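You operate a simulated robot arm through the tools that you are given. There is no shell and no other tool. Be economical: measure what you need, move in short steps, check, and stop when the job is done.

You run a simulated two-armed robot. Do the job below in one go: nothing can be reset, and whatever is moved stays where it is left.

## Task
Pick up the toner bottle that says "PVY-686L" from the ledge of the tall cupboard with one hand, pass it to the other hand and put it on the top of the safe. Set down upright: toner bottle.
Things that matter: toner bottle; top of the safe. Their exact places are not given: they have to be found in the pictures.

Only the result counts: the job must be done as asked and must still hold three seconds after the hand-in. Knocking over, shifting, dropping, spilling or breaking anything else fails it.

## Robot
Two 7-joint arms with two-finger parallel grippers on one trunk, on a base that drives. Base frame: it is fixed to the floor where the robot stands at the start and does not move with it; the origin is under the middle of the robot, x ahead of it, y to its left, z up; the surface under the hand at the start is at about z = 750. Units: mm, rad, N and s.
The left shoulder is at the start at [27, 182, 1232], the right one opposite. With the tool pointing down near the work surface each hand reaches from about 100 to 660 mm from the robot's upright axis, wherever it stands, measured 20 degrees to its own side. Places, roughly: top of the safe [500, 800, 1200]. Payload 3.91 kg a hand.
The TCP of each hand is the grasp point between the finger pads, 30 mm short of the fingertips. In the tool frame z runs along the fingers and y along their closing line. Largest opening 110 mm; finger width 20, thickness 10; the body of the gripper, 48 by 112 mm, starts 55 mm behind the TCP.
Orientation is that of the tool frame in the base frame, as a unit quaternion [x, y, z, w]. With the fingers straight down and closing along the base's y, the tool's x points along the base's -x, its y along +y and its z along -z.

## Interface
- The arms move only by the tool arm_command. It takes "left_commands", "right_commands" or both (then of equal length, played together; a hand with none holds still); each is one flat list of numbers, 7 for each row, row after row: the shift along the base's x, y, z in mm, then the turn, a rotation vector about the base's x, y, z in rad, then the opening in per cent of the stroke, from 0 (shut) to 100 (fully open). In form: [dx, dy, dz, rx, ry, rz, claw, dx, dy, dz, rx, ry, rz, claw, ...]. A call has 1 to 8 rows; each row is the pose to reach, as a shift and turn from the pose commanded when the call began. Rows are played at 5 a second. More than 50 mm and 0.15 rad between two rows, or a gripper value outside its range, and nothing of the call is played. Where a pose cannot be reached the arm comes as near as it can. A force on the tool above 40 N (or 10 N above the force at the start of the call, whichever is more), or a blocked arm, ends the call early, and 0.2 s more pass. The fingers move at their own pace (about 72 mm/s each) and stop on an object; they squeeze with about 21 N. The grip force told is the motor's: it shows also when the fingers shut on nothing. Time passes only in rows, and 0.2 s behind the last, so rows that repeat a pose let the fingers close. The reply holds the time, the measured pose of the TCP, the force on the tool along the base axes, the opening and the grip force, in the units named above and with some noise, with the torque about the TCP (base axes, N m) and any sound that the robot's microphone picked up.
- Cameras (640 x 400 px; columns grow to the right, rows downward): "scene" is now at [129.6, 44.7, 1451.5]; the picture's right is [0.49, -0.87, 0.00], its down [-0.35, -0.20, -0.92] and it looks along [0.80, 0.45, -0.40] (base axes); focal length 214 px, centre (320, 200). "left" rides on the left gripper at [72, -17, -103] in its tool frame; the picture's right is [0.23, 0.97, 0.00], its down [-0.76, 0.18, -0.62] and it looks along [-0.61, 0.14, 0.78] (tool axes); focal length 222 px, centre (320, 200). "right" rides on the right gripper at [72, 17, -103] in its tool frame; the picture's right is [-0.23, 0.97, 0.00], its down [-0.76, -0.18, -0.62] and it looks along [-0.61, -0.14, 0.78] (tool axes); focal length 222 px, centre (320, 200).
- snapshot(camera): a new picture of that camera. No time passes.
- slide_trunk(by): slides the trunk up (or, below 0, down) by that many mm; the arms and the scene camera ride with it, the base frame stays. It gives what a move gives, with no picture.
- drive_base(legs): drives the robot by 1 to 6 legs, each [ahead, left, turn to the left] in mm, mm and rad, along the robot's own axes; the way and the turn of a leg run together, so that a leg with both is an arc; at most 1500 mm and 3.142 rad a leg. The arms and the cameras ride along, it lands a little off, and it stops where it bumps. It gives what a move gives.
- aim_head(pan, tilt): turns the head with the scene camera to pan (to the left, within 1.396 rad either way) and tilt (down, from -0.506 to 1.204), counted from straight ahead of the robot. It gives what a move gives.
- measure_at(camera, pixels): for up to 12 pixels [column, row] of the newest picture of that camera ("zoom" is the newest enlarged one), the place [x, y, z] in the base frame of the surface seen there, good to about 2 mm. No time passes.
- inspect(camera, box): a new picture of the part [left, top, right, bottom] of that camera's present view, enlarged. No time passes.
- hand_in(): hands the job in; it is judged then, once.

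Keep the steps short. Do not move on a guess: measure, check each grasp and each placing, and mend mistakes. In all there are 80 turns and 70 pictures (those below and enlarged ones count). Leave the grippers open and the arms clear of the work at the hand-in unless told otherwise, and finish with a single line.

The tools are called after "Emit:" as name(argument=value, ...) on one line, values as JSON. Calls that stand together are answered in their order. arm_command: Moves the arms, as the interface text tells. Its arguments: {"type":"object","properties":{"left_commands":{"type":"array"},"right_commands":{"type":"array"}},"required":[]} The other tools are called the same way: slide_trunk (by) slides the trunk up or down; drive_base (legs) drives the base; aim_head (pan, tilt) turns the head that bears the scene camera; snapshot (camera) takes a picture; measure_at (camera, pixels) gives the place of the surface under pixels of a picture; inspect (camera, box) takes an enlarged picture of a part of a camera's view; hand_in () hands the job in.

At the start:

```text
time_s: 0.0
left_position: [231.8, 283.9, 1480.3]
left_ee_rot: [0.0, 1.0, 0.0, 0.0]
left_force: [-0.4, 0.1, 0.3]
left_ft_torque: [0.02, -0.02, 0.01]
left_opening: 110.2
left_grasp_force: 0.1
right_position: [365.0, -3.8, 1150.8]
right_ee_rot: [0.0, 1.0, 0.0, 0.0]
right_force: [-0.3, 1.4, 0.1]
right_ft_torque: [-0.02, 0.01, 0.01]
right_opening: 110.1
right_grasp_force: 0.1
trunk travel left (down, up): [-485.0, 29.0]
robot x, y, heading: [1.5, -1.0, -0.004]
head pan, tilt: [0.517, 0.412]
```

scene: 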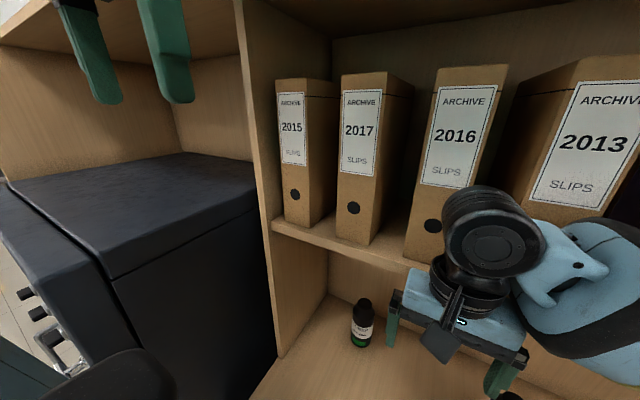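
right: 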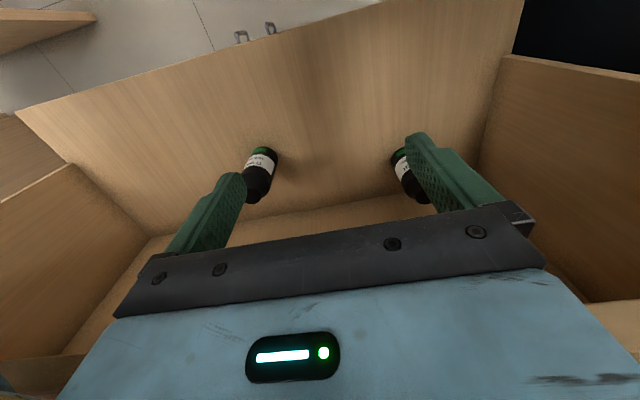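
left: 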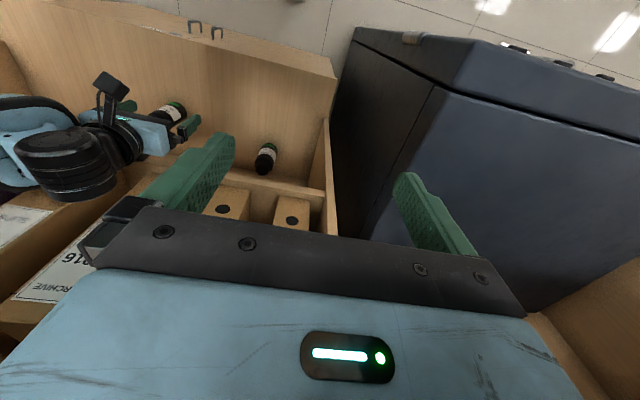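

I see two small bottles on the ledge below the binders, and the safe on the left. First I read the labels: right camera around (260,170) and (400,175), and scene camera around (362,322).

Emit:
inspect(camera="right", box=[220, 130, 300, 210])

Emit:
inspect(camera="scene", box=[330, 280, 400, 360])

Emit:
measure_at(camera="scene", pixels=[[362, 304], [362, 330], [360, 345], [340, 350], [300, 380], [275, 355], [283, 232], [372, 242], [180, 190], [107, 276], [260, 190], [410, 265]])

Emit:
measure_at(camera="right", pixels=[[265, 150], [262, 165], [255, 190], [400, 155], [402, 168], [405, 185], [320, 200], [320, 120], [320, 50], [60, 140], [80, 170], [500, 80]])

```text
5.00 times, centred on (260, 170) of right
```

zoom: 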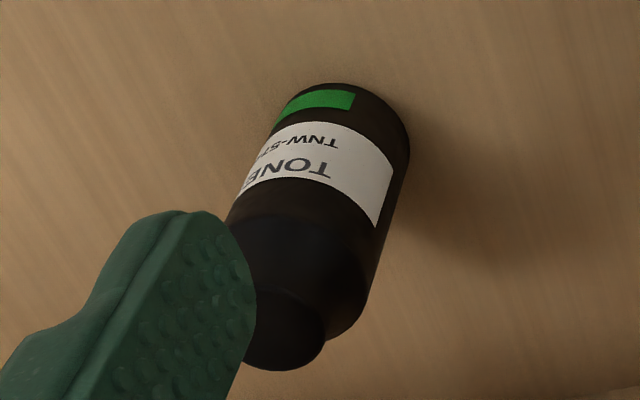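

```text
5.00 times, centred on (365, 320) of scene
```

zoom: 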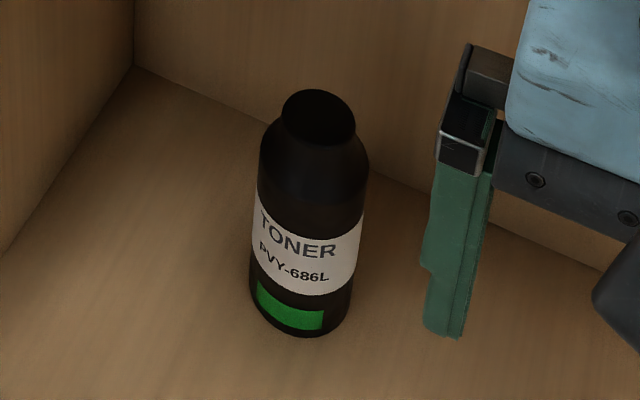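

```text
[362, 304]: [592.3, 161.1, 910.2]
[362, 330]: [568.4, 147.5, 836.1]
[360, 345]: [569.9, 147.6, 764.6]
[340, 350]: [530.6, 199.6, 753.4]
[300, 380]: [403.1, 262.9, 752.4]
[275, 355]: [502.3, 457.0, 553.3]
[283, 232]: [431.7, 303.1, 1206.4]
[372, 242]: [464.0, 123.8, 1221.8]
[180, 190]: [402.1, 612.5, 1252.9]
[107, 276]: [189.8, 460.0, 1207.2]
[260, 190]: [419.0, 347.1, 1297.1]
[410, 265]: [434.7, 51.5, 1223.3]
```

```text
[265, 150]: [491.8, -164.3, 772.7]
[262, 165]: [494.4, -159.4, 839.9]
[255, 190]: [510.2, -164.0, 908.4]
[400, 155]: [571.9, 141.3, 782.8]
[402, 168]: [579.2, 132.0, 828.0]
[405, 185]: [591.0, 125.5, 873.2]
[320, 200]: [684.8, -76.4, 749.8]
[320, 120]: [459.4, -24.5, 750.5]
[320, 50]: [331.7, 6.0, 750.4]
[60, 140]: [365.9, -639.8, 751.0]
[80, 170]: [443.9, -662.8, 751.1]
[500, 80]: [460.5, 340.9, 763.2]
```

The bottle in the scene camera at (362,322) reads PVY-686L; the other one reads TNW-57... I now measure its outline in the zoom, then look around at the safe and the compartment.

Emit:
inspect(camera="scene", box=[330, 280, 400, 360])

Emit:
measure_at(camera="zoom", pixels=[[318, 115], [286, 112], [350, 112], [318, 140], [318, 150], [264, 180], [366, 180], [310, 210], [253, 240], [360, 240], [305, 320], [308, 345]])

Emit:
aim_head(pan=1.0, tilt=0.1)

Emit:
snapshot(camera="scene")

```text
5.00 times, centred on (365, 320) of scene
```

zoom: 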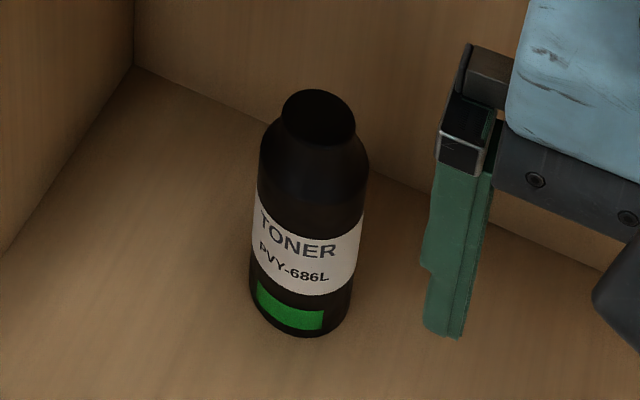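

```text
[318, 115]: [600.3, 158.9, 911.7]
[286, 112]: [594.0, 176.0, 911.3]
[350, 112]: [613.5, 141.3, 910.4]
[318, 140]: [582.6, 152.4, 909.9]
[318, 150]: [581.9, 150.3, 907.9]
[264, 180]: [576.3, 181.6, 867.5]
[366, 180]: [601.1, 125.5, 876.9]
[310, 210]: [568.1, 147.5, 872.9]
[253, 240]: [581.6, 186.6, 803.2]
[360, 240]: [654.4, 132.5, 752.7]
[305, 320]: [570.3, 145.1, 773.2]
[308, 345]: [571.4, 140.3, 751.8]
```

```text
time_s: 0.9
left_position: [232.2, 283.2, 1480.9]
left_ee_rot: [0.001, 1.0, 0.0, 0.0]
left_force: [0.2, 0.1, 0.9]
left_ft_torque: [-0.01, 0.01, 0.01]
left_opening: 110.1
left_grasp_force: 0.1
right_position: [366.6, -2.8, 1150.2]
right_ee_rot: [-0.001, 1.0, -0.001, 0.0]
right_force: [0.9, 0.0, 0.1]
right_ft_torque: [0.01, -0.01, -0.05]
right_opening: 110.0
right_grasp_force: 0.1
trunk travel left (down, up): [-485.0, 29.0]
robot x, y, heading: [-2.5, 0.5, 0.002]
head pan, tilt: [1.0, 0.099]
```

```text
63 pictures are left
```

scene: 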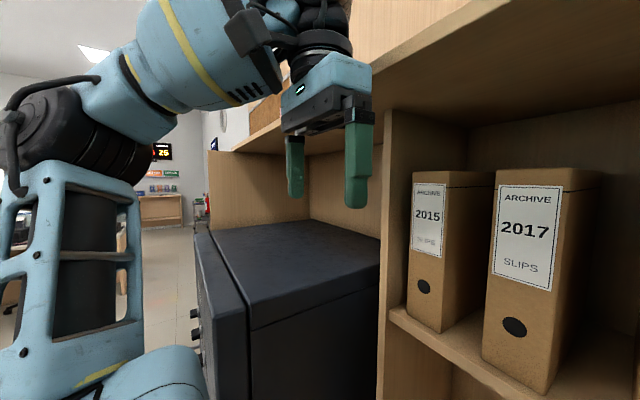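

The bottle's axis is about (601,156), radius about 33, z 750–911. Now I measure the safe top, the ceiling over it and the shelves in this view.

Emit:
measure_at(camera="scene", pixels=[[300, 250], [250, 240], [320, 225], [370, 260], [250, 310], [215, 232], [375, 290], [260, 170], [340, 180], [225, 150], [380, 140], [395, 60]])

Emit:
measure_at(camera="scene", pixels=[[470, 130], [540, 60], [620, 90], [400, 330], [395, 308], [440, 350], [520, 392], [205, 330], [270, 130], [390, 120], [560, 150], [260, 140]])

Emit:
aim_head(pan=0.0, tilt=0.5)

Emit:
snapshot(camera="scene")

```text
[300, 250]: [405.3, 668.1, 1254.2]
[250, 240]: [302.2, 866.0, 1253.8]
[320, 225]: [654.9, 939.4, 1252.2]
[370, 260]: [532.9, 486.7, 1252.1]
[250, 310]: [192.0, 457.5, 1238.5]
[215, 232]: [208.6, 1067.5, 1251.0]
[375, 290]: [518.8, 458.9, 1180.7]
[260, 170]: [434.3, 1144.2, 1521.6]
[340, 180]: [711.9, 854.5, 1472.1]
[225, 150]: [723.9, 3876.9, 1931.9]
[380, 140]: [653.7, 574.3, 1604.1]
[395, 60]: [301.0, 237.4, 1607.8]
```

```text
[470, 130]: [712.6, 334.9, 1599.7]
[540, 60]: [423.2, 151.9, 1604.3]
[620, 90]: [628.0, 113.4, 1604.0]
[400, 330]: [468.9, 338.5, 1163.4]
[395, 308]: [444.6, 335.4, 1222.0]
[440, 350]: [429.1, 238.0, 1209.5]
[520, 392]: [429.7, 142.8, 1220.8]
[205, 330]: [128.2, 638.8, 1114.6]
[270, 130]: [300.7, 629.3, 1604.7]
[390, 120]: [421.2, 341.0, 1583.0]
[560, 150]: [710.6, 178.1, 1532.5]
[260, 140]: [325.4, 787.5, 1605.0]
```

```text
time_s: 2.2
left_position: [231.5, 282.8, 1481.0]
left_ee_rot: [0.0, 1.0, 0.0, -0.001]
left_force: [-0.5, 1.0, -1.1]
left_ft_torque: [0.0, -0.01, 0.01]
left_opening: 110.0
left_grasp_force: 0.1
right_position: [365.6, -2.7, 1150.1]
right_ee_rot: [0.0, 1.0, 0.0, 0.0]
right_force: [0.6, -0.1, -0.3]
right_ft_torque: [-0.01, 0.01, 0.02]
right_opening: 109.9
right_grasp_force: 0.0
trunk travel left (down, up): [-485.0, 29.0]
robot x, y, heading: [-0.5, 2.1, 0.004]
head pan, tilt: [0.0, 0.499]
```

```text
62 pictures are left
```

scene: 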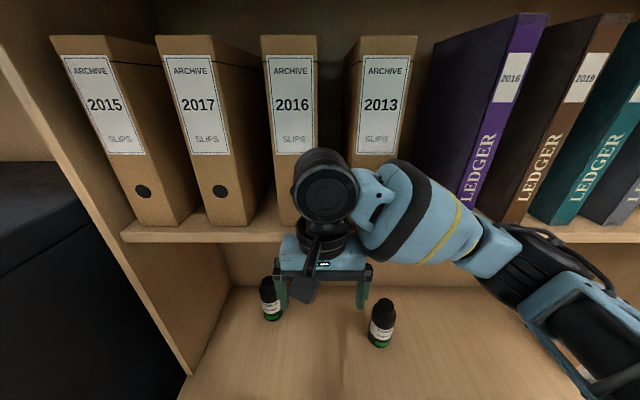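

The safe top is at z≈1253 and the shelf above it at z≈1604 starts at x≈300. The middle shelf's front is at x≈430. My plan:
1. The right hand comes in under the shelf, tilted 30° below horizontal, and grips the bottle low.
2. The left hand takes it from above by the upper body.
3. The left hand sets it down on the safe.

First I lower the right hand in front of the cupboard while pitching it forward.

Emit:
arm_command(right_commands=[-8, 0, -40, 0, -0.149, 0, 100, -16, 0, -80, 0, -0.298, 0, 100, -24, 0, -120, 0, -0.447, 0, 100, -32, 0, -160, 0, -0.596, 0, 100, -40, 0, -200, 0, -0.745, 0, 100, -48, 0, -240, 0, -0.894, 0, 100, -56, 0, -280, 0, -1.04, 0, 100])

Emit:
snapshot(camera="scene")

Emit:
snapshot(camera="right")

```text
time_s: 3.8
left_position: [231.2, 283.5, 1479.8]
left_ee_rot: [0.0, 1.0, 0.0, 0.0]
left_force: [0.2, -0.7, -0.4]
left_ft_torque: [0.05, -0.05, 0.01]
left_opening: 110.0
left_grasp_force: 0.1
right_position: [308.8, -5.5, 870.5]
right_ee_rot: [-0.001, 0.868, 0.0, 0.497]
right_force: [-0.5, 0.3, 0.3]
right_ft_torque: [-0.04, -0.03, 0.02]
right_opening: 110.2
right_grasp_force: 0.0
trunk travel left (down, up): [-485.0, 29.0]
robot x, y, heading: [-1.3, 2.1, -0.001]
head pan, tilt: [0.0, 0.499]
```

```text
61 pictures are left
```

scene: 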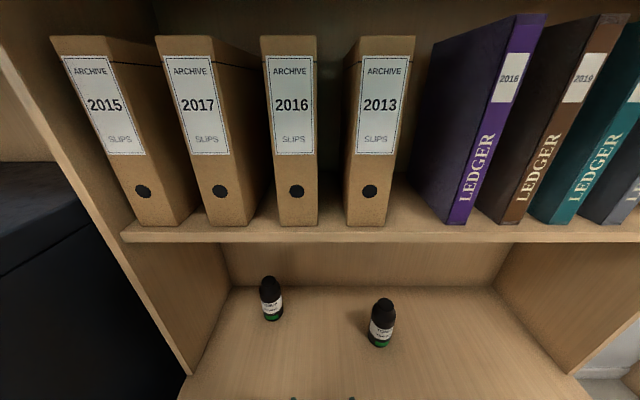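

```text
60 pictures are left
```

right: 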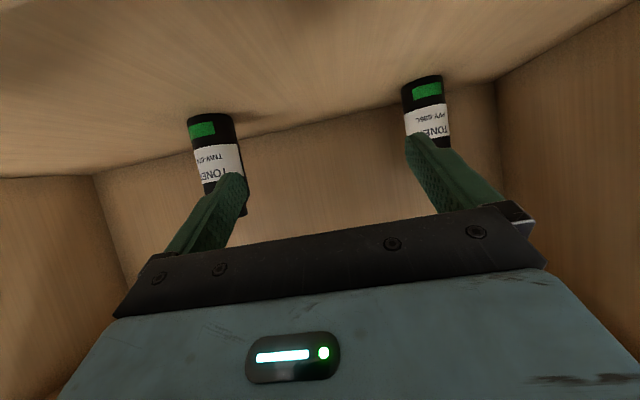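

Both bottles are visible and the way is clear. I yaw the hand left by 0.45 rad and move to a pre-grasp pose about 130 mm short of the bottle.

Emit:
arm_command(right_commands=[22, 13, -5, 0, 0, 0.06, 100, 44, 26, -12, 0, 0, 0.12, 100, 66, 39, -20, 0, 0, 0.18, 100, 88, 53, -30, 0, 0, 0.24, 100, 110, 66, -40, 0, 0, 0.3, 100, 132, 79, -50, 0, 0, 0.36, 100, 154, 92, -58, 0, 0, 0.41, 100, 175, 105, -64, 0, 0, 0.45, 100])

Emit:
snapshot(camera="scene")

Emit:
snapshot(camera="right")

```text
time_s: 5.6
left_position: [231.8, 284.0, 1480.2]
left_ee_rot: [0.0, 1.0, -0.001, 0.0]
left_force: [0.6, -0.1, -0.5]
left_ft_torque: [0.01, 0.01, -0.02]
left_opening: 110.0
left_grasp_force: 0.1
right_position: [487.6, 100.9, 806.3]
right_ee_rot: [-0.193, 0.846, 0.11, 0.485]
right_force: [-0.1, 0.7, -0.3]
right_ft_torque: [0.01, 0.01, -0.02]
right_opening: 110.1
right_grasp_force: 0.1
trunk travel left (down, up): [-485.0, 29.0]
robot x, y, heading: [-1.6, -1.5, -0.0]
head pan, tilt: [0.0, 0.499]
```

```text
59 pictures are left
```

scene: 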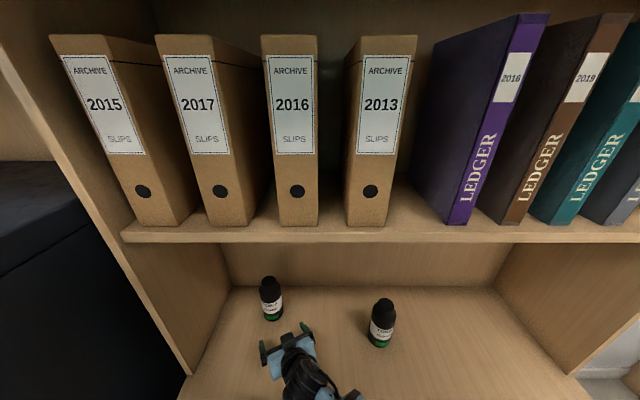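

```text
58 pictures are left
```

right: 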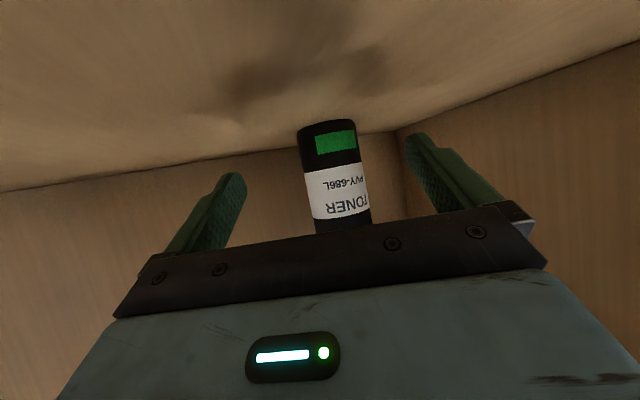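

The bottle is centred between the fingers. I measure it again from this camera to refine its axis.

Emit:
measure_at(camera="right", pixels=[[303, 180], [318, 180], [335, 180], [350, 180], [364, 180], [328, 130], [345, 222], [240, 182], [420, 145]])

```text
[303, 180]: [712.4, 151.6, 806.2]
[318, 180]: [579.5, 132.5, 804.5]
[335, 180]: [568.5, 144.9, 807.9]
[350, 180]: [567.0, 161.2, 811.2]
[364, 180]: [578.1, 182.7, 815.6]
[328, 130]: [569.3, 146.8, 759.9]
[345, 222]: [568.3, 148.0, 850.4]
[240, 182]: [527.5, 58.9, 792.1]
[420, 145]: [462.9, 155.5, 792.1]
```

The axis is about (600,158), radius 33. I go straight in along the fingers.

Emit:
arm_command(right_commands=[22, 12, 0, 0, 0, 0, 100, 44, 24, 0, 0, 0, 0, 100, 66, 35, 0, 0, 0, 0, 100, 88, 46, 0, 0, 0, 0, 100, 110, 57, 0, 0, 0, 0, 100])

Emit:
snapshot(camera="right")

```text
time_s: 6.7
left_position: [224.2, 279.6, 1481.6]
left_ee_rot: [0.001, 1.0, 0.001, 0.001]
left_force: [0.3, 0.2, 0.1]
left_ft_torque: [-0.01, 0.05, 0.03]
left_opening: 109.9
left_grasp_force: 0.1
right_position: [599.3, 65.1, 780.0]
right_ee_rot: [-0.194, 0.847, 0.057, 0.492]
right_force: [-30.3, -11.3, 45.3]
right_ft_torque: [1.39, 2.31, 1.26]
right_opening: 108.0
right_grasp_force: 0.1
trunk travel left (down, up): [-485.0, 29.0]
robot x, y, heading: [2.5, -1.8, -0.001]
head pan, tilt: [0.0, 0.499]
stopped in row 5 (right hand): the force on the tool passed its limit at 394 N (the readings are from after the stop); the commanded pose is now the measured one
```

```text
57 pictures are left
```

right: 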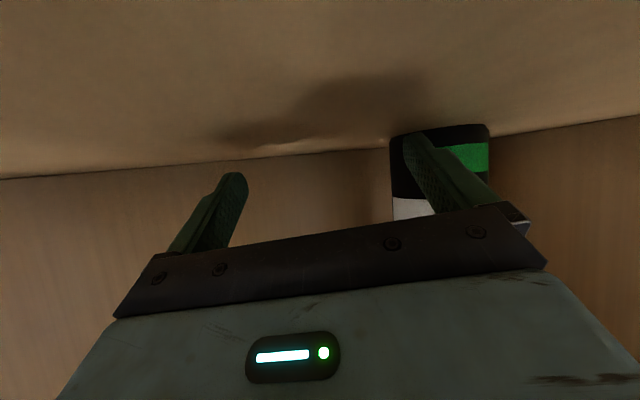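

Something was hit: the hand ended at y=65, z=780 instead of y=158, z=806. I look before doing anything else.

Emit:
snapshot(camera="scene")

Emit:
measure_at(camera="right", pixels=[[395, 180], [400, 150], [465, 160], [485, 170], [470, 135], [410, 208], [300, 110]])

```text
56 pictures are left
```

scene: 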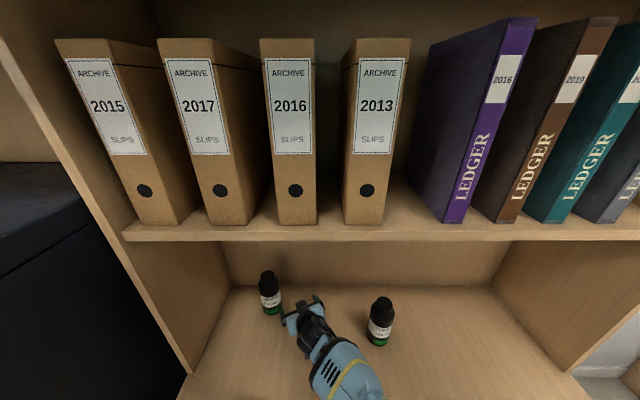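

```text
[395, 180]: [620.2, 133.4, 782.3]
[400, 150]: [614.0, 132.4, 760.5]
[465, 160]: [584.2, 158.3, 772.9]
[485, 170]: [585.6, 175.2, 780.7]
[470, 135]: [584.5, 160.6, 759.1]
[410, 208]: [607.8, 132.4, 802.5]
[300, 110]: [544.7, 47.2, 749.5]
```

The bottle still stands. I tilt the head down to see what the arm touches.

Emit:
aim_head(pan=-0.1, tilt=1.0)

Emit:
snapshot(camera="scene")

Emit:
snapshot(camera="left")

```text
time_s: 7.6
left_position: [223.2, 281.0, 1483.2]
left_ee_rot: [0.001, 1.0, 0.002, 0.003]
left_force: [0.5, 0.3, -0.2]
left_ft_torque: [0.01, 0.04, 0.04]
left_opening: 109.9
left_grasp_force: 0.1
right_position: [598.7, 66.3, 778.9]
right_ee_rot: [-0.196, 0.846, 0.057, 0.492]
right_force: [-21.5, -10.5, 47.8]
right_ft_torque: [2.19, 1.16, 1.15]
right_opening: 107.1
right_grasp_force: 0.1
trunk travel left (down, up): [-485.0, 29.0]
robot x, y, heading: [-3.2, 1.4, -0.005]
head pan, tilt: [-0.099, 1.0]
```

```text
55 pictures are left
```

scene: 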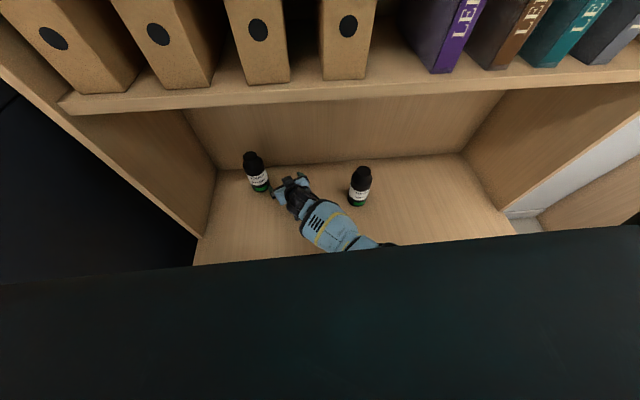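

```text
54 pictures are left
```

left: 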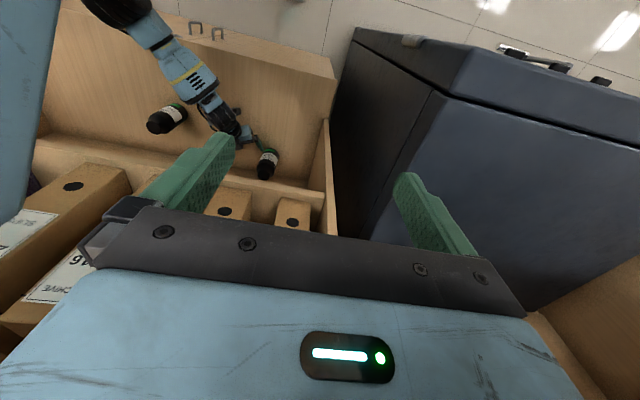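

The hand is pressing on the ledge and a finger touches the bottle's side; the forearm is close to the other bottle. I measure the clearances before backing off.

Emit:
measure_at(camera="scene", pixels=[[360, 175], [358, 198], [345, 225], [352, 245], [375, 242], [330, 205], [320, 220], [295, 195], [277, 190], [253, 160], [258, 185], [310, 255]])

Emit:
inspect(camera="scene", box=[220, 130, 420, 260])

Emit:
inspect(camera="left", box=[80, 0, 300, 190])

```text
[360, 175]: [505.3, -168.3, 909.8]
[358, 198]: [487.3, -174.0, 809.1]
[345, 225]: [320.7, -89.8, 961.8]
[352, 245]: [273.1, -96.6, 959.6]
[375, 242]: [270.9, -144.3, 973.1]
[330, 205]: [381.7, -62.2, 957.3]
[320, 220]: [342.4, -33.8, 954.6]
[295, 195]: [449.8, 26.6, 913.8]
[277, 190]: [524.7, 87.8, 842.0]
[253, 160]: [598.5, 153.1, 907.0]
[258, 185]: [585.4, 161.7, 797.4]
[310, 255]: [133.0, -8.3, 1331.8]
```

```text
3.08 times, centred on (320, 195) of scene
```

zoom: 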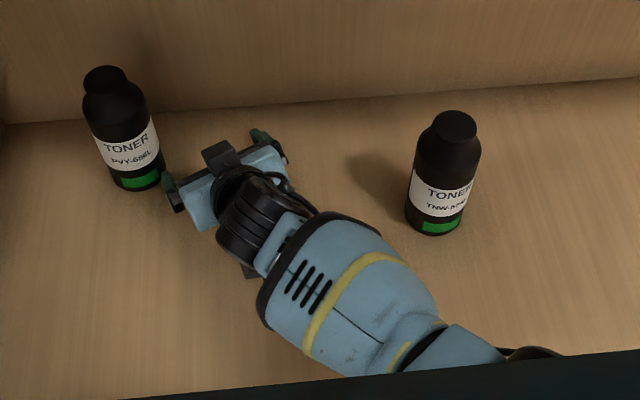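

```text
2.11 times, centred on (190, 95) of left
```

zoom: 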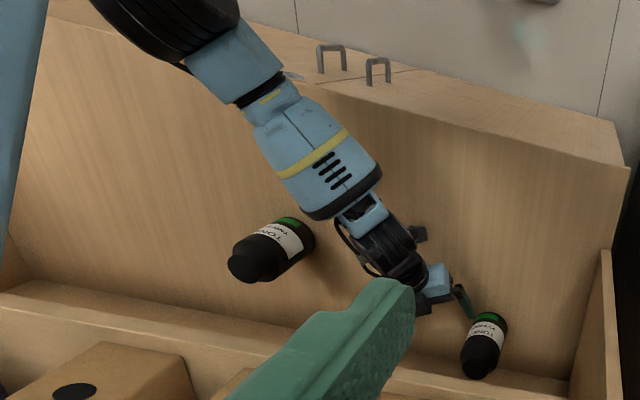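

The elbow seems to have met the front edge of the ledge. I measure the ledge front and the elbow in the left camera's picture.

Emit:
measure_at(camera="left", pixels=[[280, 65], [320, 74], [195, 60], [160, 20], [120, 10], [145, 35], [260, 150], [268, 168], [240, 40], [165, 112], [150, 60], [100, 3]])

```text
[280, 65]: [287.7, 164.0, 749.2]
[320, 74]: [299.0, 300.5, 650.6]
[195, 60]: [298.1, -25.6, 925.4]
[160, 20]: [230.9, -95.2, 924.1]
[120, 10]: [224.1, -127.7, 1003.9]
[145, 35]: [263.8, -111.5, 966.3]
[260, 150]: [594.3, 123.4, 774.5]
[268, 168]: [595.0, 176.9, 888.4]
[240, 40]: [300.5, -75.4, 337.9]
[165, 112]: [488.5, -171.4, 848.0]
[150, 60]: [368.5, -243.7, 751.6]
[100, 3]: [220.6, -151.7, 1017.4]
```

The forearm clears the ledge, but the elbow at about (222,-140,1010) is against the robot's own chest, so the arm could not move left. I free the hand gently (up, slightly right, then back along the fingers), and then I will back the base away.

Emit:
arm_command(right_commands=[-3, -6, 6, 0, 0, 0, 100, -8, -12, 14, 0, 0, 0, 100, -30, -20, 22, 0, 0, 0, 100, -60, -30, 30, 0, 0, 0, 100, -90, -40, 40, 0, 0, 0, 100, -120, -50, 55, 0, 0, 0, 100, -150, -60, 70, 0, 0, 0, 100])

Emit:
snapshot(camera="scene")

```text
time_s: 9.4
left_position: [231.1, 283.8, 1480.6]
left_ee_rot: [0.0, 1.0, 0.0, 0.0]
left_force: [0.6, 0.0, -0.4]
left_ft_torque: [0.0, -0.01, 0.01]
left_opening: 110.0
left_grasp_force: 0.0
right_position: [473.2, -8.5, 856.5]
right_ee_rot: [-0.198, 0.841, 0.033, 0.502]
right_force: [-0.4, 0.9, -0.5]
right_ft_torque: [-0.02, -0.02, 0.03]
right_opening: 110.1
right_grasp_force: 0.0
trunk travel left (down, up): [-485.0, 29.0]
robot x, y, heading: [-4.0, -1.5, 0.002]
head pan, tilt: [-0.099, 1.0]
stopped in row 7 (right hand): the arm was blocked; the commanded pose is now the measured one
```

```text
51 pictures are left
```

scene: 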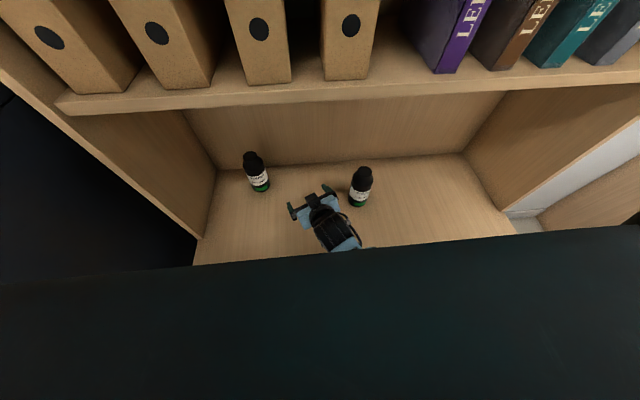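

The arm is still held by the chest, with no force at the hand. I drive the base back 110 mm, then left 130 mm, so the arm can reach nearly straight ahead. The hand moves clear of both bottles.

Emit:
drive_base(legs=[[-110, 0, 0], [0, 130, 0]])

Emit:
aim_head(pan=0.1, tilt=0.75)

Emit:
snapshot(camera="scene")

```text
time_s: 12.0
left_position: [121.4, 409.5, 1480.9]
left_ee_rot: [0.002, 1.0, 0.0, 0.0]
left_force: [0.2, 0.3, 0.8]
left_ft_torque: [-0.03, -0.01, -0.01]
left_opening: 109.9
left_grasp_force: 0.1
right_position: [362.6, 117.0, 857.8]
right_ee_rot: [-0.197, 0.842, 0.032, 0.502]
right_force: [1.1, 0.3, -0.7]
right_ft_torque: [0.0, 0.01, 0.01]
right_opening: 110.0
right_grasp_force: 0.0
trunk travel left (down, up): [-485.0, 29.0]
robot x, y, heading: [-113.5, 126.8, -0.002]
head pan, tilt: [-0.099, 1.0]
```

```text
time_s: 12.7
left_position: [122.0, 409.5, 1481.0]
left_ee_rot: [0.003, 1.0, 0.001, 0.0]
left_force: [-0.4, 0.0, 0.0]
left_ft_torque: [0.01, -0.02, -0.02]
left_opening: 110.0
left_grasp_force: 0.1
right_position: [362.8, 116.4, 855.7]
right_ee_rot: [-0.196, 0.842, 0.031, 0.501]
right_force: [-0.4, -0.4, 0.7]
right_ft_torque: [0.0, 0.04, 0.03]
right_opening: 110.3
right_grasp_force: 0.0
trunk travel left (down, up): [-485.0, 29.0]
robot x, y, heading: [-111.8, 127.2, -0.008]
head pan, tilt: [0.099, 0.75]
```

```text
50 pictures are left
```

scene: 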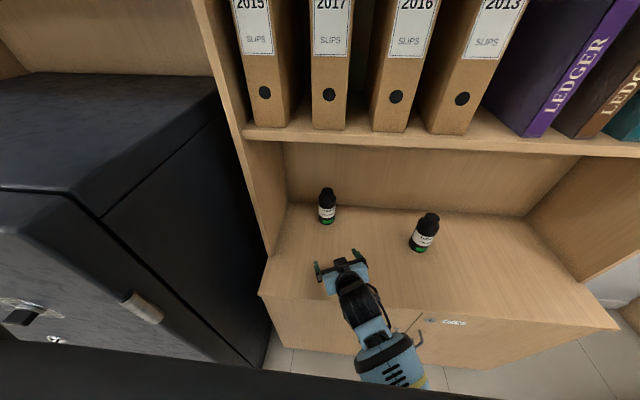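

Clear view now: the PVY bottle is at (327,205), the other at (424,232). I measure the target again, since it may have shifted slightly.

Emit:
inspect(camera="scene", box=[295, 170, 365, 240])

Emit:
measure_at(camera="zoom", pixels=[[290, 145], [315, 145], [298, 168], [270, 200], [290, 200], [310, 200], [330, 200], [345, 200], [285, 290], [305, 310]])

Emit:
arm_command(right_commands=[5, 0, 0, 0.07, 0.021, -0.042, 100, 10, 0, 0, 0.14, 0.042, -0.083, 100, 10, 0, 0, 0.14, 0.042, -0.083, 100])

Emit:
snapshot(camera="right")

```text
5.71 times, centred on (330, 205) of scene
```

zoom: 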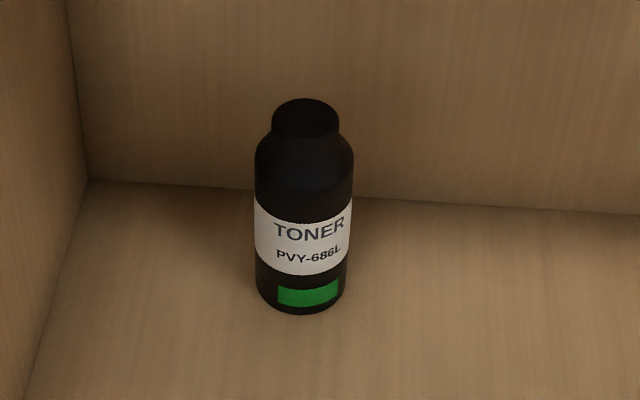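

```text
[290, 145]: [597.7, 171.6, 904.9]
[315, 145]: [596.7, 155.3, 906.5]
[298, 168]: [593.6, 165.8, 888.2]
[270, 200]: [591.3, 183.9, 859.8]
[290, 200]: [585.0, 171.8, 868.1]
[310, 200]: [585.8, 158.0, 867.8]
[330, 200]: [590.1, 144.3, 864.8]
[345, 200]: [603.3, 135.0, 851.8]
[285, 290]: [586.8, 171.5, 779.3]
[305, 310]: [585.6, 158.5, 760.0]
```

```text
time_s: 13.7
left_position: [121.8, 410.9, 1480.7]
left_ee_rot: [0.002, 1.0, 0.0, -0.001]
left_force: [-0.2, 0.2, -0.4]
left_ft_torque: [-0.02, 0.01, 0.02]
left_opening: 110.1
left_grasp_force: 0.0
right_position: [372.0, 88.7, 839.7]
right_ee_rot: [-0.142, 0.857, 0.044, 0.493]
right_force: [-1.2, 0.4, -0.4]
right_ft_torque: [0.01, -0.02, -0.03]
right_opening: 110.0
right_grasp_force: 0.0
trunk travel left (down, up): [-485.0, 29.0]
robot x, y, heading: [-111.3, 125.8, -0.001]
head pan, tilt: [0.099, 0.75]
stopped in row 3 (right hand): the arm was blocked; the commanded pose is now the measured one
```

```text
48 pictures are left
```

right: 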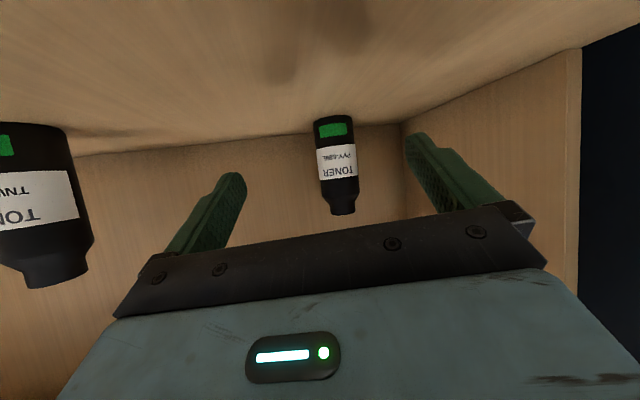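

The bottle's axis is now about (619,163), still upright. The arm is still blocked, so I look down at the elbow.

Emit:
aim_head(pan=-0.7, tilt=1.0)

Emit:
snapshot(camera="scene")

Emit:
snapshot(camera="left")

```text
time_s: 14.9
left_position: [121.8, 409.9, 1480.5]
left_ee_rot: [0.001, 1.0, 0.0, -0.001]
left_force: [0.3, 0.5, -0.4]
left_ft_torque: [-0.02, 0.01, 0.02]
left_opening: 109.9
left_grasp_force: 0.1
right_position: [370.9, 89.7, 839.2]
right_ee_rot: [-0.142, 0.857, 0.044, 0.493]
right_force: [1.1, 0.0, -0.6]
right_ft_torque: [0.02, -0.03, 0.01]
right_opening: 110.1
right_grasp_force: 0.1
trunk travel left (down, up): [-485.0, 29.0]
robot x, y, heading: [-111.9, 129.3, -0.006]
head pan, tilt: [-0.7, 1.0]
```

```text
47 pictures are left
```

scene: 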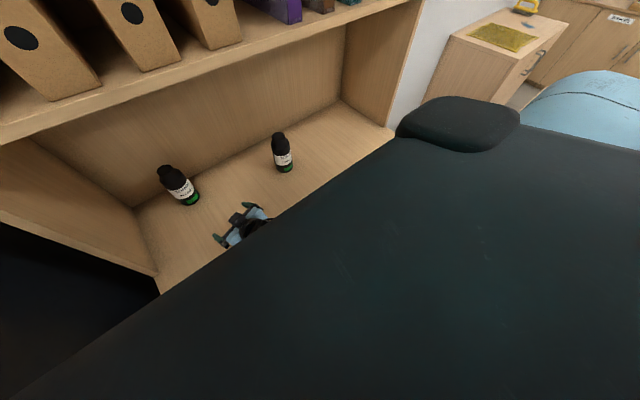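

```text
46 pictures are left
```

left: 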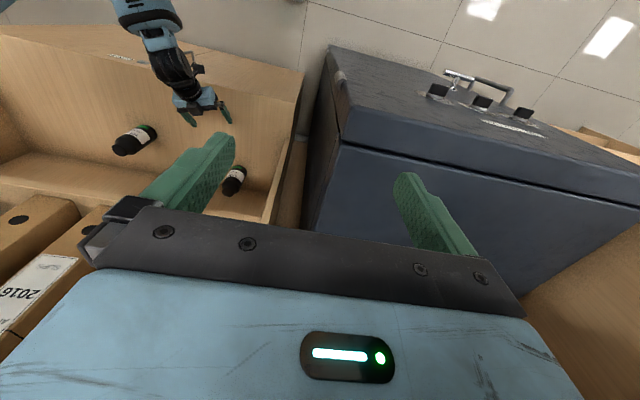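

The elbow sits against or under the chest. I extend the hand forward by 100 mm in free space (no bottles in that line), which should pull the elbow out.

Emit:
arm_command(right_commands=[20, -2, 2, 0, 0, 0, 100, 40, -4, 4, 0, 0, 0, 100, 60, -6, 6, 0, 0, 0, 100, 80, -8, 8, 0, 0, 0, 100, 100, -10, 10, 0, 0, 0, 100])

```text
time_s: 16.1
left_position: [122.4, 410.4, 1479.8]
left_ee_rot: [0.002, 1.0, 0.001, 0.0]
left_force: [-0.1, 0.0, 0.5]
left_ft_torque: [-0.02, 0.01, 0.0]
left_opening: 109.8
left_grasp_force: 0.1
right_position: [473.3, 81.8, 848.6]
right_ee_rot: [-0.141, 0.857, 0.044, 0.494]
right_force: [-0.2, -0.6, -0.1]
right_ft_torque: [0.0, -0.02, 0.01]
right_opening: 110.0
right_grasp_force: 0.1
trunk travel left (down, up): [-485.0, 29.0]
robot x, y, heading: [-109.6, 127.5, -0.006]
head pan, tilt: [-0.7, 1.0]
```

Free again. I correct the roll and line up with the bottle: to about (490,130,806).

Emit:
arm_command(right_commands=[3, 8, -7, 0.012, 0.003, -0.008, 100, 6, 16, -14, 0.024, 0.006, -0.015, 100, 9, 24, -21, 0.036, 0.009, -0.022, 100, 12, 32, -28, 0.05, 0.013, -0.03, 100, 15, 40, -35, 0.062, 0.016, -0.038, 100, 17, 48, -42, 0.062, 0.016, -0.038, 100])

Emit:
snapshot(camera="right")

Emit:
measure_at(camera="right", pixels=[[310, 170], [320, 170], [335, 170], [345, 170], [355, 170], [335, 200]])

```text
time_s: 17.7
left_position: [121.7, 409.0, 1480.4]
left_ee_rot: [0.001, 1.0, 0.0, 0.0]
left_force: [0.8, 0.8, -0.3]
left_ft_torque: [-0.05, -0.02, -0.03]
left_opening: 110.0
left_grasp_force: 0.1
right_position: [492.7, 86.4, 792.0]
right_ee_rot: [-0.117, 0.865, 0.028, 0.487]
right_force: [0.1, -0.4, 0.1]
right_ft_torque: [0.05, 0.02, -0.02]
right_opening: 109.9
right_grasp_force: 0.0
trunk travel left (down, up): [-485.0, 29.0]
robot x, y, heading: [-110.0, 126.2, -0.002]
head pan, tilt: [-0.7, 1.0]
stopped in row 6 (right hand): the arm was blocked; the commanded pose is now the measured one
```

```text
45 pictures are left
```

right: 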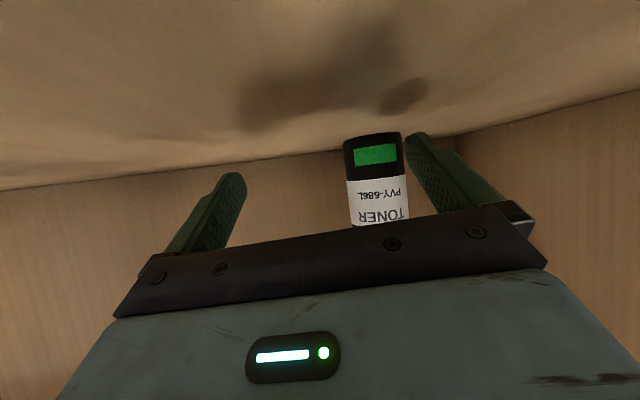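

```text
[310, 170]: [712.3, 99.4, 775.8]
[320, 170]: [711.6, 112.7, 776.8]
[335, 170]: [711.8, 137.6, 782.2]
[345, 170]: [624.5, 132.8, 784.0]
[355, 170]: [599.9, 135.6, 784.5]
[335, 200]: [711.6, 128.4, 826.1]
```

The arm is blocked when it moves left, but the base can do that. I lift the hand a little to relieve it, then drive the base 52 mm left. The fingers are still about 80 mm short of the bottle.

Emit:
arm_command(right_commands=[4, 0, 6, 0, 0, 0, 100, 8, 0, 12, 0, 0, 0, 100])

Emit:
drive_base(legs=[[0, 52, 0]])

Emit:
snapshot(camera="right")

Emit:
measure_at(camera="right", pixels=[[312, 175], [325, 175], [335, 175], [345, 175], [355, 175], [330, 190]])

```text
time_s: 18.3
left_position: [122.5, 408.4, 1481.4]
left_ee_rot: [0.001, 1.0, 0.0, -0.001]
left_force: [-0.5, -0.3, 1.1]
left_ft_torque: [0.05, 0.01, -0.03]
left_opening: 110.0
left_grasp_force: 0.1
right_position: [501.2, 86.4, 802.4]
right_ee_rot: [-0.117, 0.866, 0.027, 0.486]
right_force: [0.1, -0.6, -0.7]
right_ft_torque: [0.0, 0.01, 0.0]
right_opening: 110.1
right_grasp_force: 0.2
trunk travel left (down, up): [-485.0, 29.0]
robot x, y, heading: [-111.6, 124.3, -0.002]
head pan, tilt: [-0.7, 1.0]
```

```text
time_s: 19.4
left_position: [122.1, 459.8, 1480.4]
left_ee_rot: [0.003, 1.0, 0.0, 0.0]
left_force: [1.0, -0.2, 0.0]
left_ft_torque: [-0.01, 0.03, -0.01]
left_opening: 110.1
left_grasp_force: 0.0
right_position: [501.8, 137.6, 803.0]
right_ee_rot: [-0.116, 0.866, 0.027, 0.486]
right_force: [-0.6, -0.3, -0.9]
right_ft_torque: [0.0, 0.01, -0.02]
right_opening: 110.0
right_grasp_force: 0.0
trunk travel left (down, up): [-485.0, 29.0]
robot x, y, heading: [-110.4, 176.4, -0.009]
head pan, tilt: [-0.7, 1.0]
```

```text
44 pictures are left
```

right: 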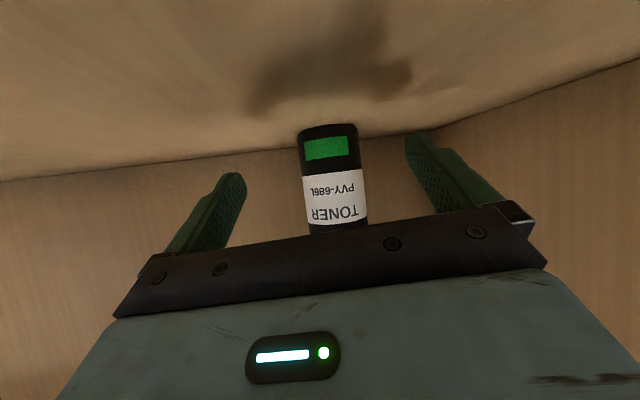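

```text
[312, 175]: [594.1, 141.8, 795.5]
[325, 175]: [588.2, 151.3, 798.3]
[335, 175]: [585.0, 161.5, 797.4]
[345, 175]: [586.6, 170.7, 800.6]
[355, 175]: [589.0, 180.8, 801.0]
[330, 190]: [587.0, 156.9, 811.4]
```

The axis is confirmed at (619,163). I drive the base 23 mm left to line up, then move the arm straight forward in x, which was free before.

Emit:
drive_base(legs=[[0, 23, 0]])

Emit:
arm_command(right_commands=[14, 0, 0, 0, 0, 0, 100, 28, 0, 0, 0, 0, 0, 100, 40, 0, 0, 0, 0, 0, 100])

Emit:
snapshot(camera="right")

```text
time_s: 20.3
left_position: [122.0, 481.5, 1479.6]
left_ee_rot: [0.003, 1.0, 0.001, 0.0]
left_force: [-0.7, 0.0, 0.3]
left_ft_torque: [0.01, 0.01, 0.04]
left_opening: 110.1
left_grasp_force: 0.1
right_position: [501.8, 158.6, 803.2]
right_ee_rot: [-0.116, 0.865, 0.028, 0.487]
right_force: [-0.2, 0.3, -0.3]
right_ft_torque: [-0.01, 0.0, -0.01]
right_opening: 110.0
right_grasp_force: 0.1
trunk travel left (down, up): [-485.0, 29.0]
robot x, y, heading: [-112.8, 197.5, -0.004]
head pan, tilt: [-0.7, 1.0]
```

```text
time_s: 21.1
left_position: [123.6, 480.5, 1481.4]
left_ee_rot: [0.002, 1.0, 0.0, 0.0]
left_force: [-0.4, 0.3, 0.4]
left_ft_torque: [0.0, 0.01, 0.01]
left_opening: 110.2
left_grasp_force: 0.1
right_position: [542.2, 157.5, 801.7]
right_ee_rot: [-0.116, 0.866, 0.026, 0.486]
right_force: [-0.4, 0.4, -0.3]
right_ft_torque: [0.0, 0.06, 0.01]
right_opening: 110.0
right_grasp_force: 0.0
trunk travel left (down, up): [-485.0, 29.0]
robot x, y, heading: [-111.8, 198.4, -0.003]
head pan, tilt: [-0.7, 1.0]
```

```text
43 pictures are left
```

right: 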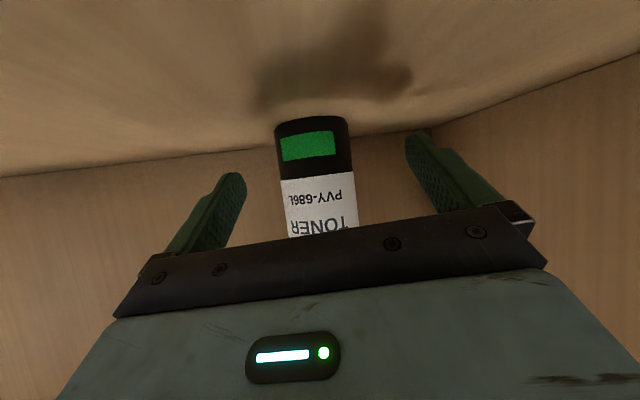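

On track, the bottle is between the fingers with room on both sides. I advance the rest: 66 mm.

Emit:
arm_command(right_commands=[14, 0, 0, 0, 0, 0, 100, 28, 0, 0, 0, 0, 0, 100, 42, 0, 0, 0, 0, 0, 100, 54, 0, 0, 0, 0, 0, 100, 66, 0, 0, 0, 0, 0, 100])

Emit:
snapshot(camera="right")

```text
time_s: 22.3
left_position: [122.1, 482.0, 1480.8]
left_ee_rot: [0.003, 1.0, 0.0, 0.0]
left_force: [-0.7, 0.8, 0.4]
left_ft_torque: [-0.03, 0.01, 0.02]
left_opening: 110.4
left_grasp_force: 0.1
right_position: [599.8, 155.1, 807.2]
right_ee_rot: [-0.116, 0.865, 0.028, 0.487]
right_force: [0.7, 0.1, 0.2]
right_ft_torque: [0.02, 0.01, 0.0]
right_opening: 110.4
right_grasp_force: 0.0
right hand out of reach, approached as far as the arm can: row 5
trunk travel left (down, up): [-485.0, 29.0]
robot x, y, heading: [-109.5, 200.9, -0.002]
head pan, tilt: [-0.7, 1.0]
```

```text
42 pictures are left
```

right: 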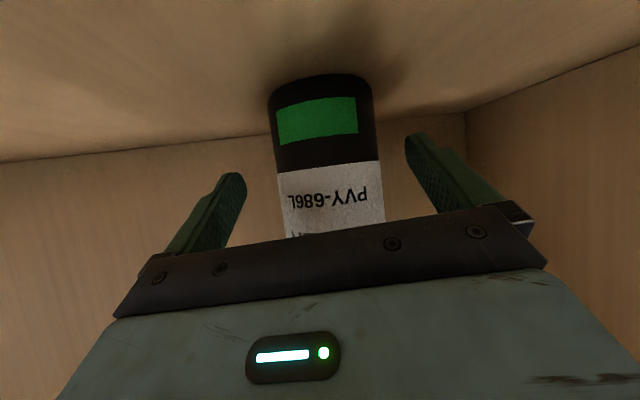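

The arm is at its reach limit at x=600. I drive the base 12 mm ahead and check.

Emit:
drive_base(legs=[[12, 3, 0]])

Emit:
snapshot(camera="right")

```text
time_s: 23.0
left_position: [131.8, 483.9, 1481.8]
left_ee_rot: [0.002, 1.0, 0.001, 0.002]
left_force: [-0.4, 0.1, -0.3]
left_ft_torque: [0.0, -0.04, 0.0]
left_opening: 110.0
left_grasp_force: 0.0
right_position: [608.7, 158.6, 807.5]
right_ee_rot: [-0.115, 0.865, 0.027, 0.488]
right_force: [-0.4, 0.7, 0.9]
right_ft_torque: [-0.03, 0.01, 0.0]
right_opening: 110.1
right_grasp_force: 0.2
trunk travel left (down, up): [-485.0, 29.0]
robot x, y, heading: [-98.9, 203.1, -0.001]
head pan, tilt: [-0.7, 1.0]
```

```text
41 pictures are left
```

right: 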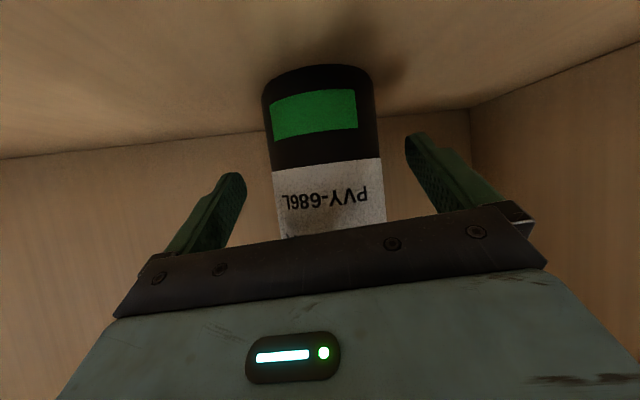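

The fingers straddle the bottle with the TCP about 10 mm short of the axis, which is good. I close the gripper.

Emit:
arm_command(right_commands=[0, 0, 0, 0, 0, 0, 70, 0, 0, 0, 0, 0, 0, 40, 0, 0, 0, 0, 0, 0, 20, 0, 0, 0, 0, 0, 0, 20, 0, 0, 0, 0, 0, 0, 20])

Emit:
snapshot(camera="right")

```text
time_s: 24.2
left_position: [132.9, 485.1, 1481.4]
left_ee_rot: [0.002, 1.0, 0.001, 0.001]
left_force: [-0.4, 0.4, 0.0]
left_ft_torque: [0.0, 0.04, 0.01]
left_opening: 110.0
left_grasp_force: 0.1
right_position: [610.7, 159.7, 806.6]
right_ee_rot: [-0.117, 0.865, 0.028, 0.487]
right_force: [-1.9, 0.7, 0.2]
right_ft_torque: [0.12, 0.07, 0.0]
right_opening: 66.6
right_grasp_force: 20.8
trunk travel left (down, up): [-485.0, 29.0]
robot x, y, heading: [-101.1, 203.2, -0.002]
head pan, tilt: [-0.7, 1.0]
```

```text
40 pictures are left
```

right: 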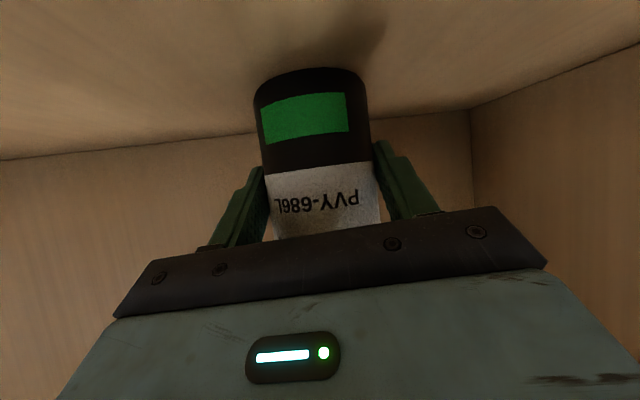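

Gripped at 66.6 mm with 21 N. I lift 40 mm.

Emit:
arm_command(right_commands=[0, 0, 10, 0, 0, 0, 20, 0, 0, 20, 0, 0, 0, 20, -4, 0, 30, 0, 0, 0, 20, -8, 0, 40, 0, 0, 0, 20])

Emit:
snapshot(camera="right")

```text
time_s: 25.2
left_position: [134.0, 484.3, 1481.3]
left_ee_rot: [0.003, 1.0, 0.0, 0.0]
left_force: [0.5, 0.2, -0.7]
left_ft_torque: [-0.04, -0.01, 0.0]
left_opening: 109.9
left_grasp_force: 0.0
right_position: [602.3, 159.1, 846.5]
right_ee_rot: [-0.117, 0.865, 0.028, 0.487]
right_force: [-0.3, 0.3, -2.7]
right_ft_torque: [-0.05, 0.05, 0.0]
right_opening: 65.1
right_grasp_force: 20.9
trunk travel left (down, up): [-485.0, 29.0]
robot x, y, heading: [-96.0, 205.1, -0.004]
head pan, tilt: [-0.7, 1.0]
```

```text
39 pictures are left
```

right: 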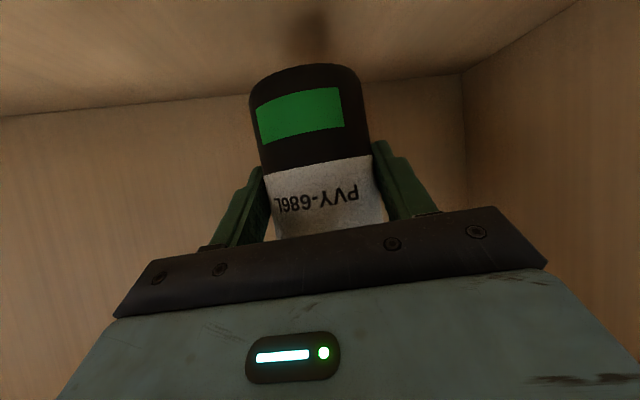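

Held and lifted (about 2.7 N). I now drive the base straight back 350 mm to take the bottle out of the cupboard.

Emit:
drive_base(legs=[[-350, 0, 0]])

Emit:
aim_head(pan=0.2, tilt=0.7)

Emit:
snapshot(camera="scene")

```text
time_s: 27.5
left_position: [-207.2, 484.8, 1480.1]
left_ee_rot: [0.008, 1.0, 0.0, -0.001]
left_force: [-0.1, -0.3, -0.2]
left_ft_torque: [0.0, -0.01, -0.03]
left_opening: 110.0
left_grasp_force: 0.0
right_position: [257.5, 154.5, 845.3]
right_ee_rot: [-0.112, 0.866, 0.025, 0.486]
right_force: [0.3, 0.6, -3.4]
right_ft_torque: [0.01, 0.04, 0.0]
right_opening: 65.2
right_grasp_force: 20.7
trunk travel left (down, up): [-485.0, 29.0]
robot x, y, heading: [-443.1, 208.2, -0.013]
head pan, tilt: [-0.7, 1.0]
```

```text
time_s: 28.7
left_position: [-207.1, 484.6, 1480.2]
left_ee_rot: [0.007, 1.0, 0.0, 0.0]
left_force: [0.6, 0.0, -0.5]
left_ft_torque: [-0.01, -0.01, 0.01]
left_opening: 110.1
left_grasp_force: 0.0
right_position: [258.9, 155.1, 846.3]
right_ee_rot: [-0.112, 0.866, 0.025, 0.486]
right_force: [0.2, -0.3, -3.1]
right_ft_torque: [0.03, 0.05, -0.02]
right_opening: 65.2
right_grasp_force: 20.8
trunk travel left (down, up): [-485.0, 29.0]
robot x, y, heading: [-442.8, 206.4, -0.017]
head pan, tilt: [0.201, 0.7]
```

```text
38 pictures are left
```

scene: 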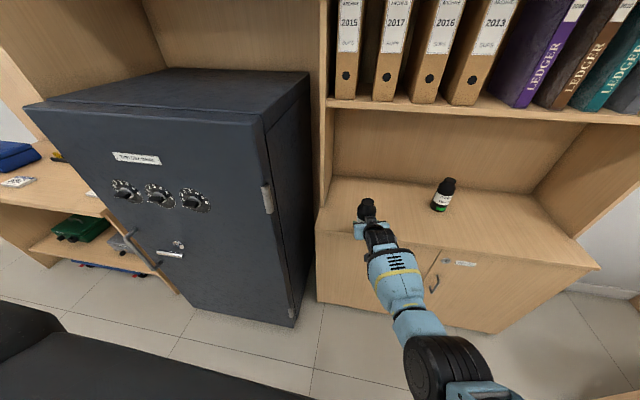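

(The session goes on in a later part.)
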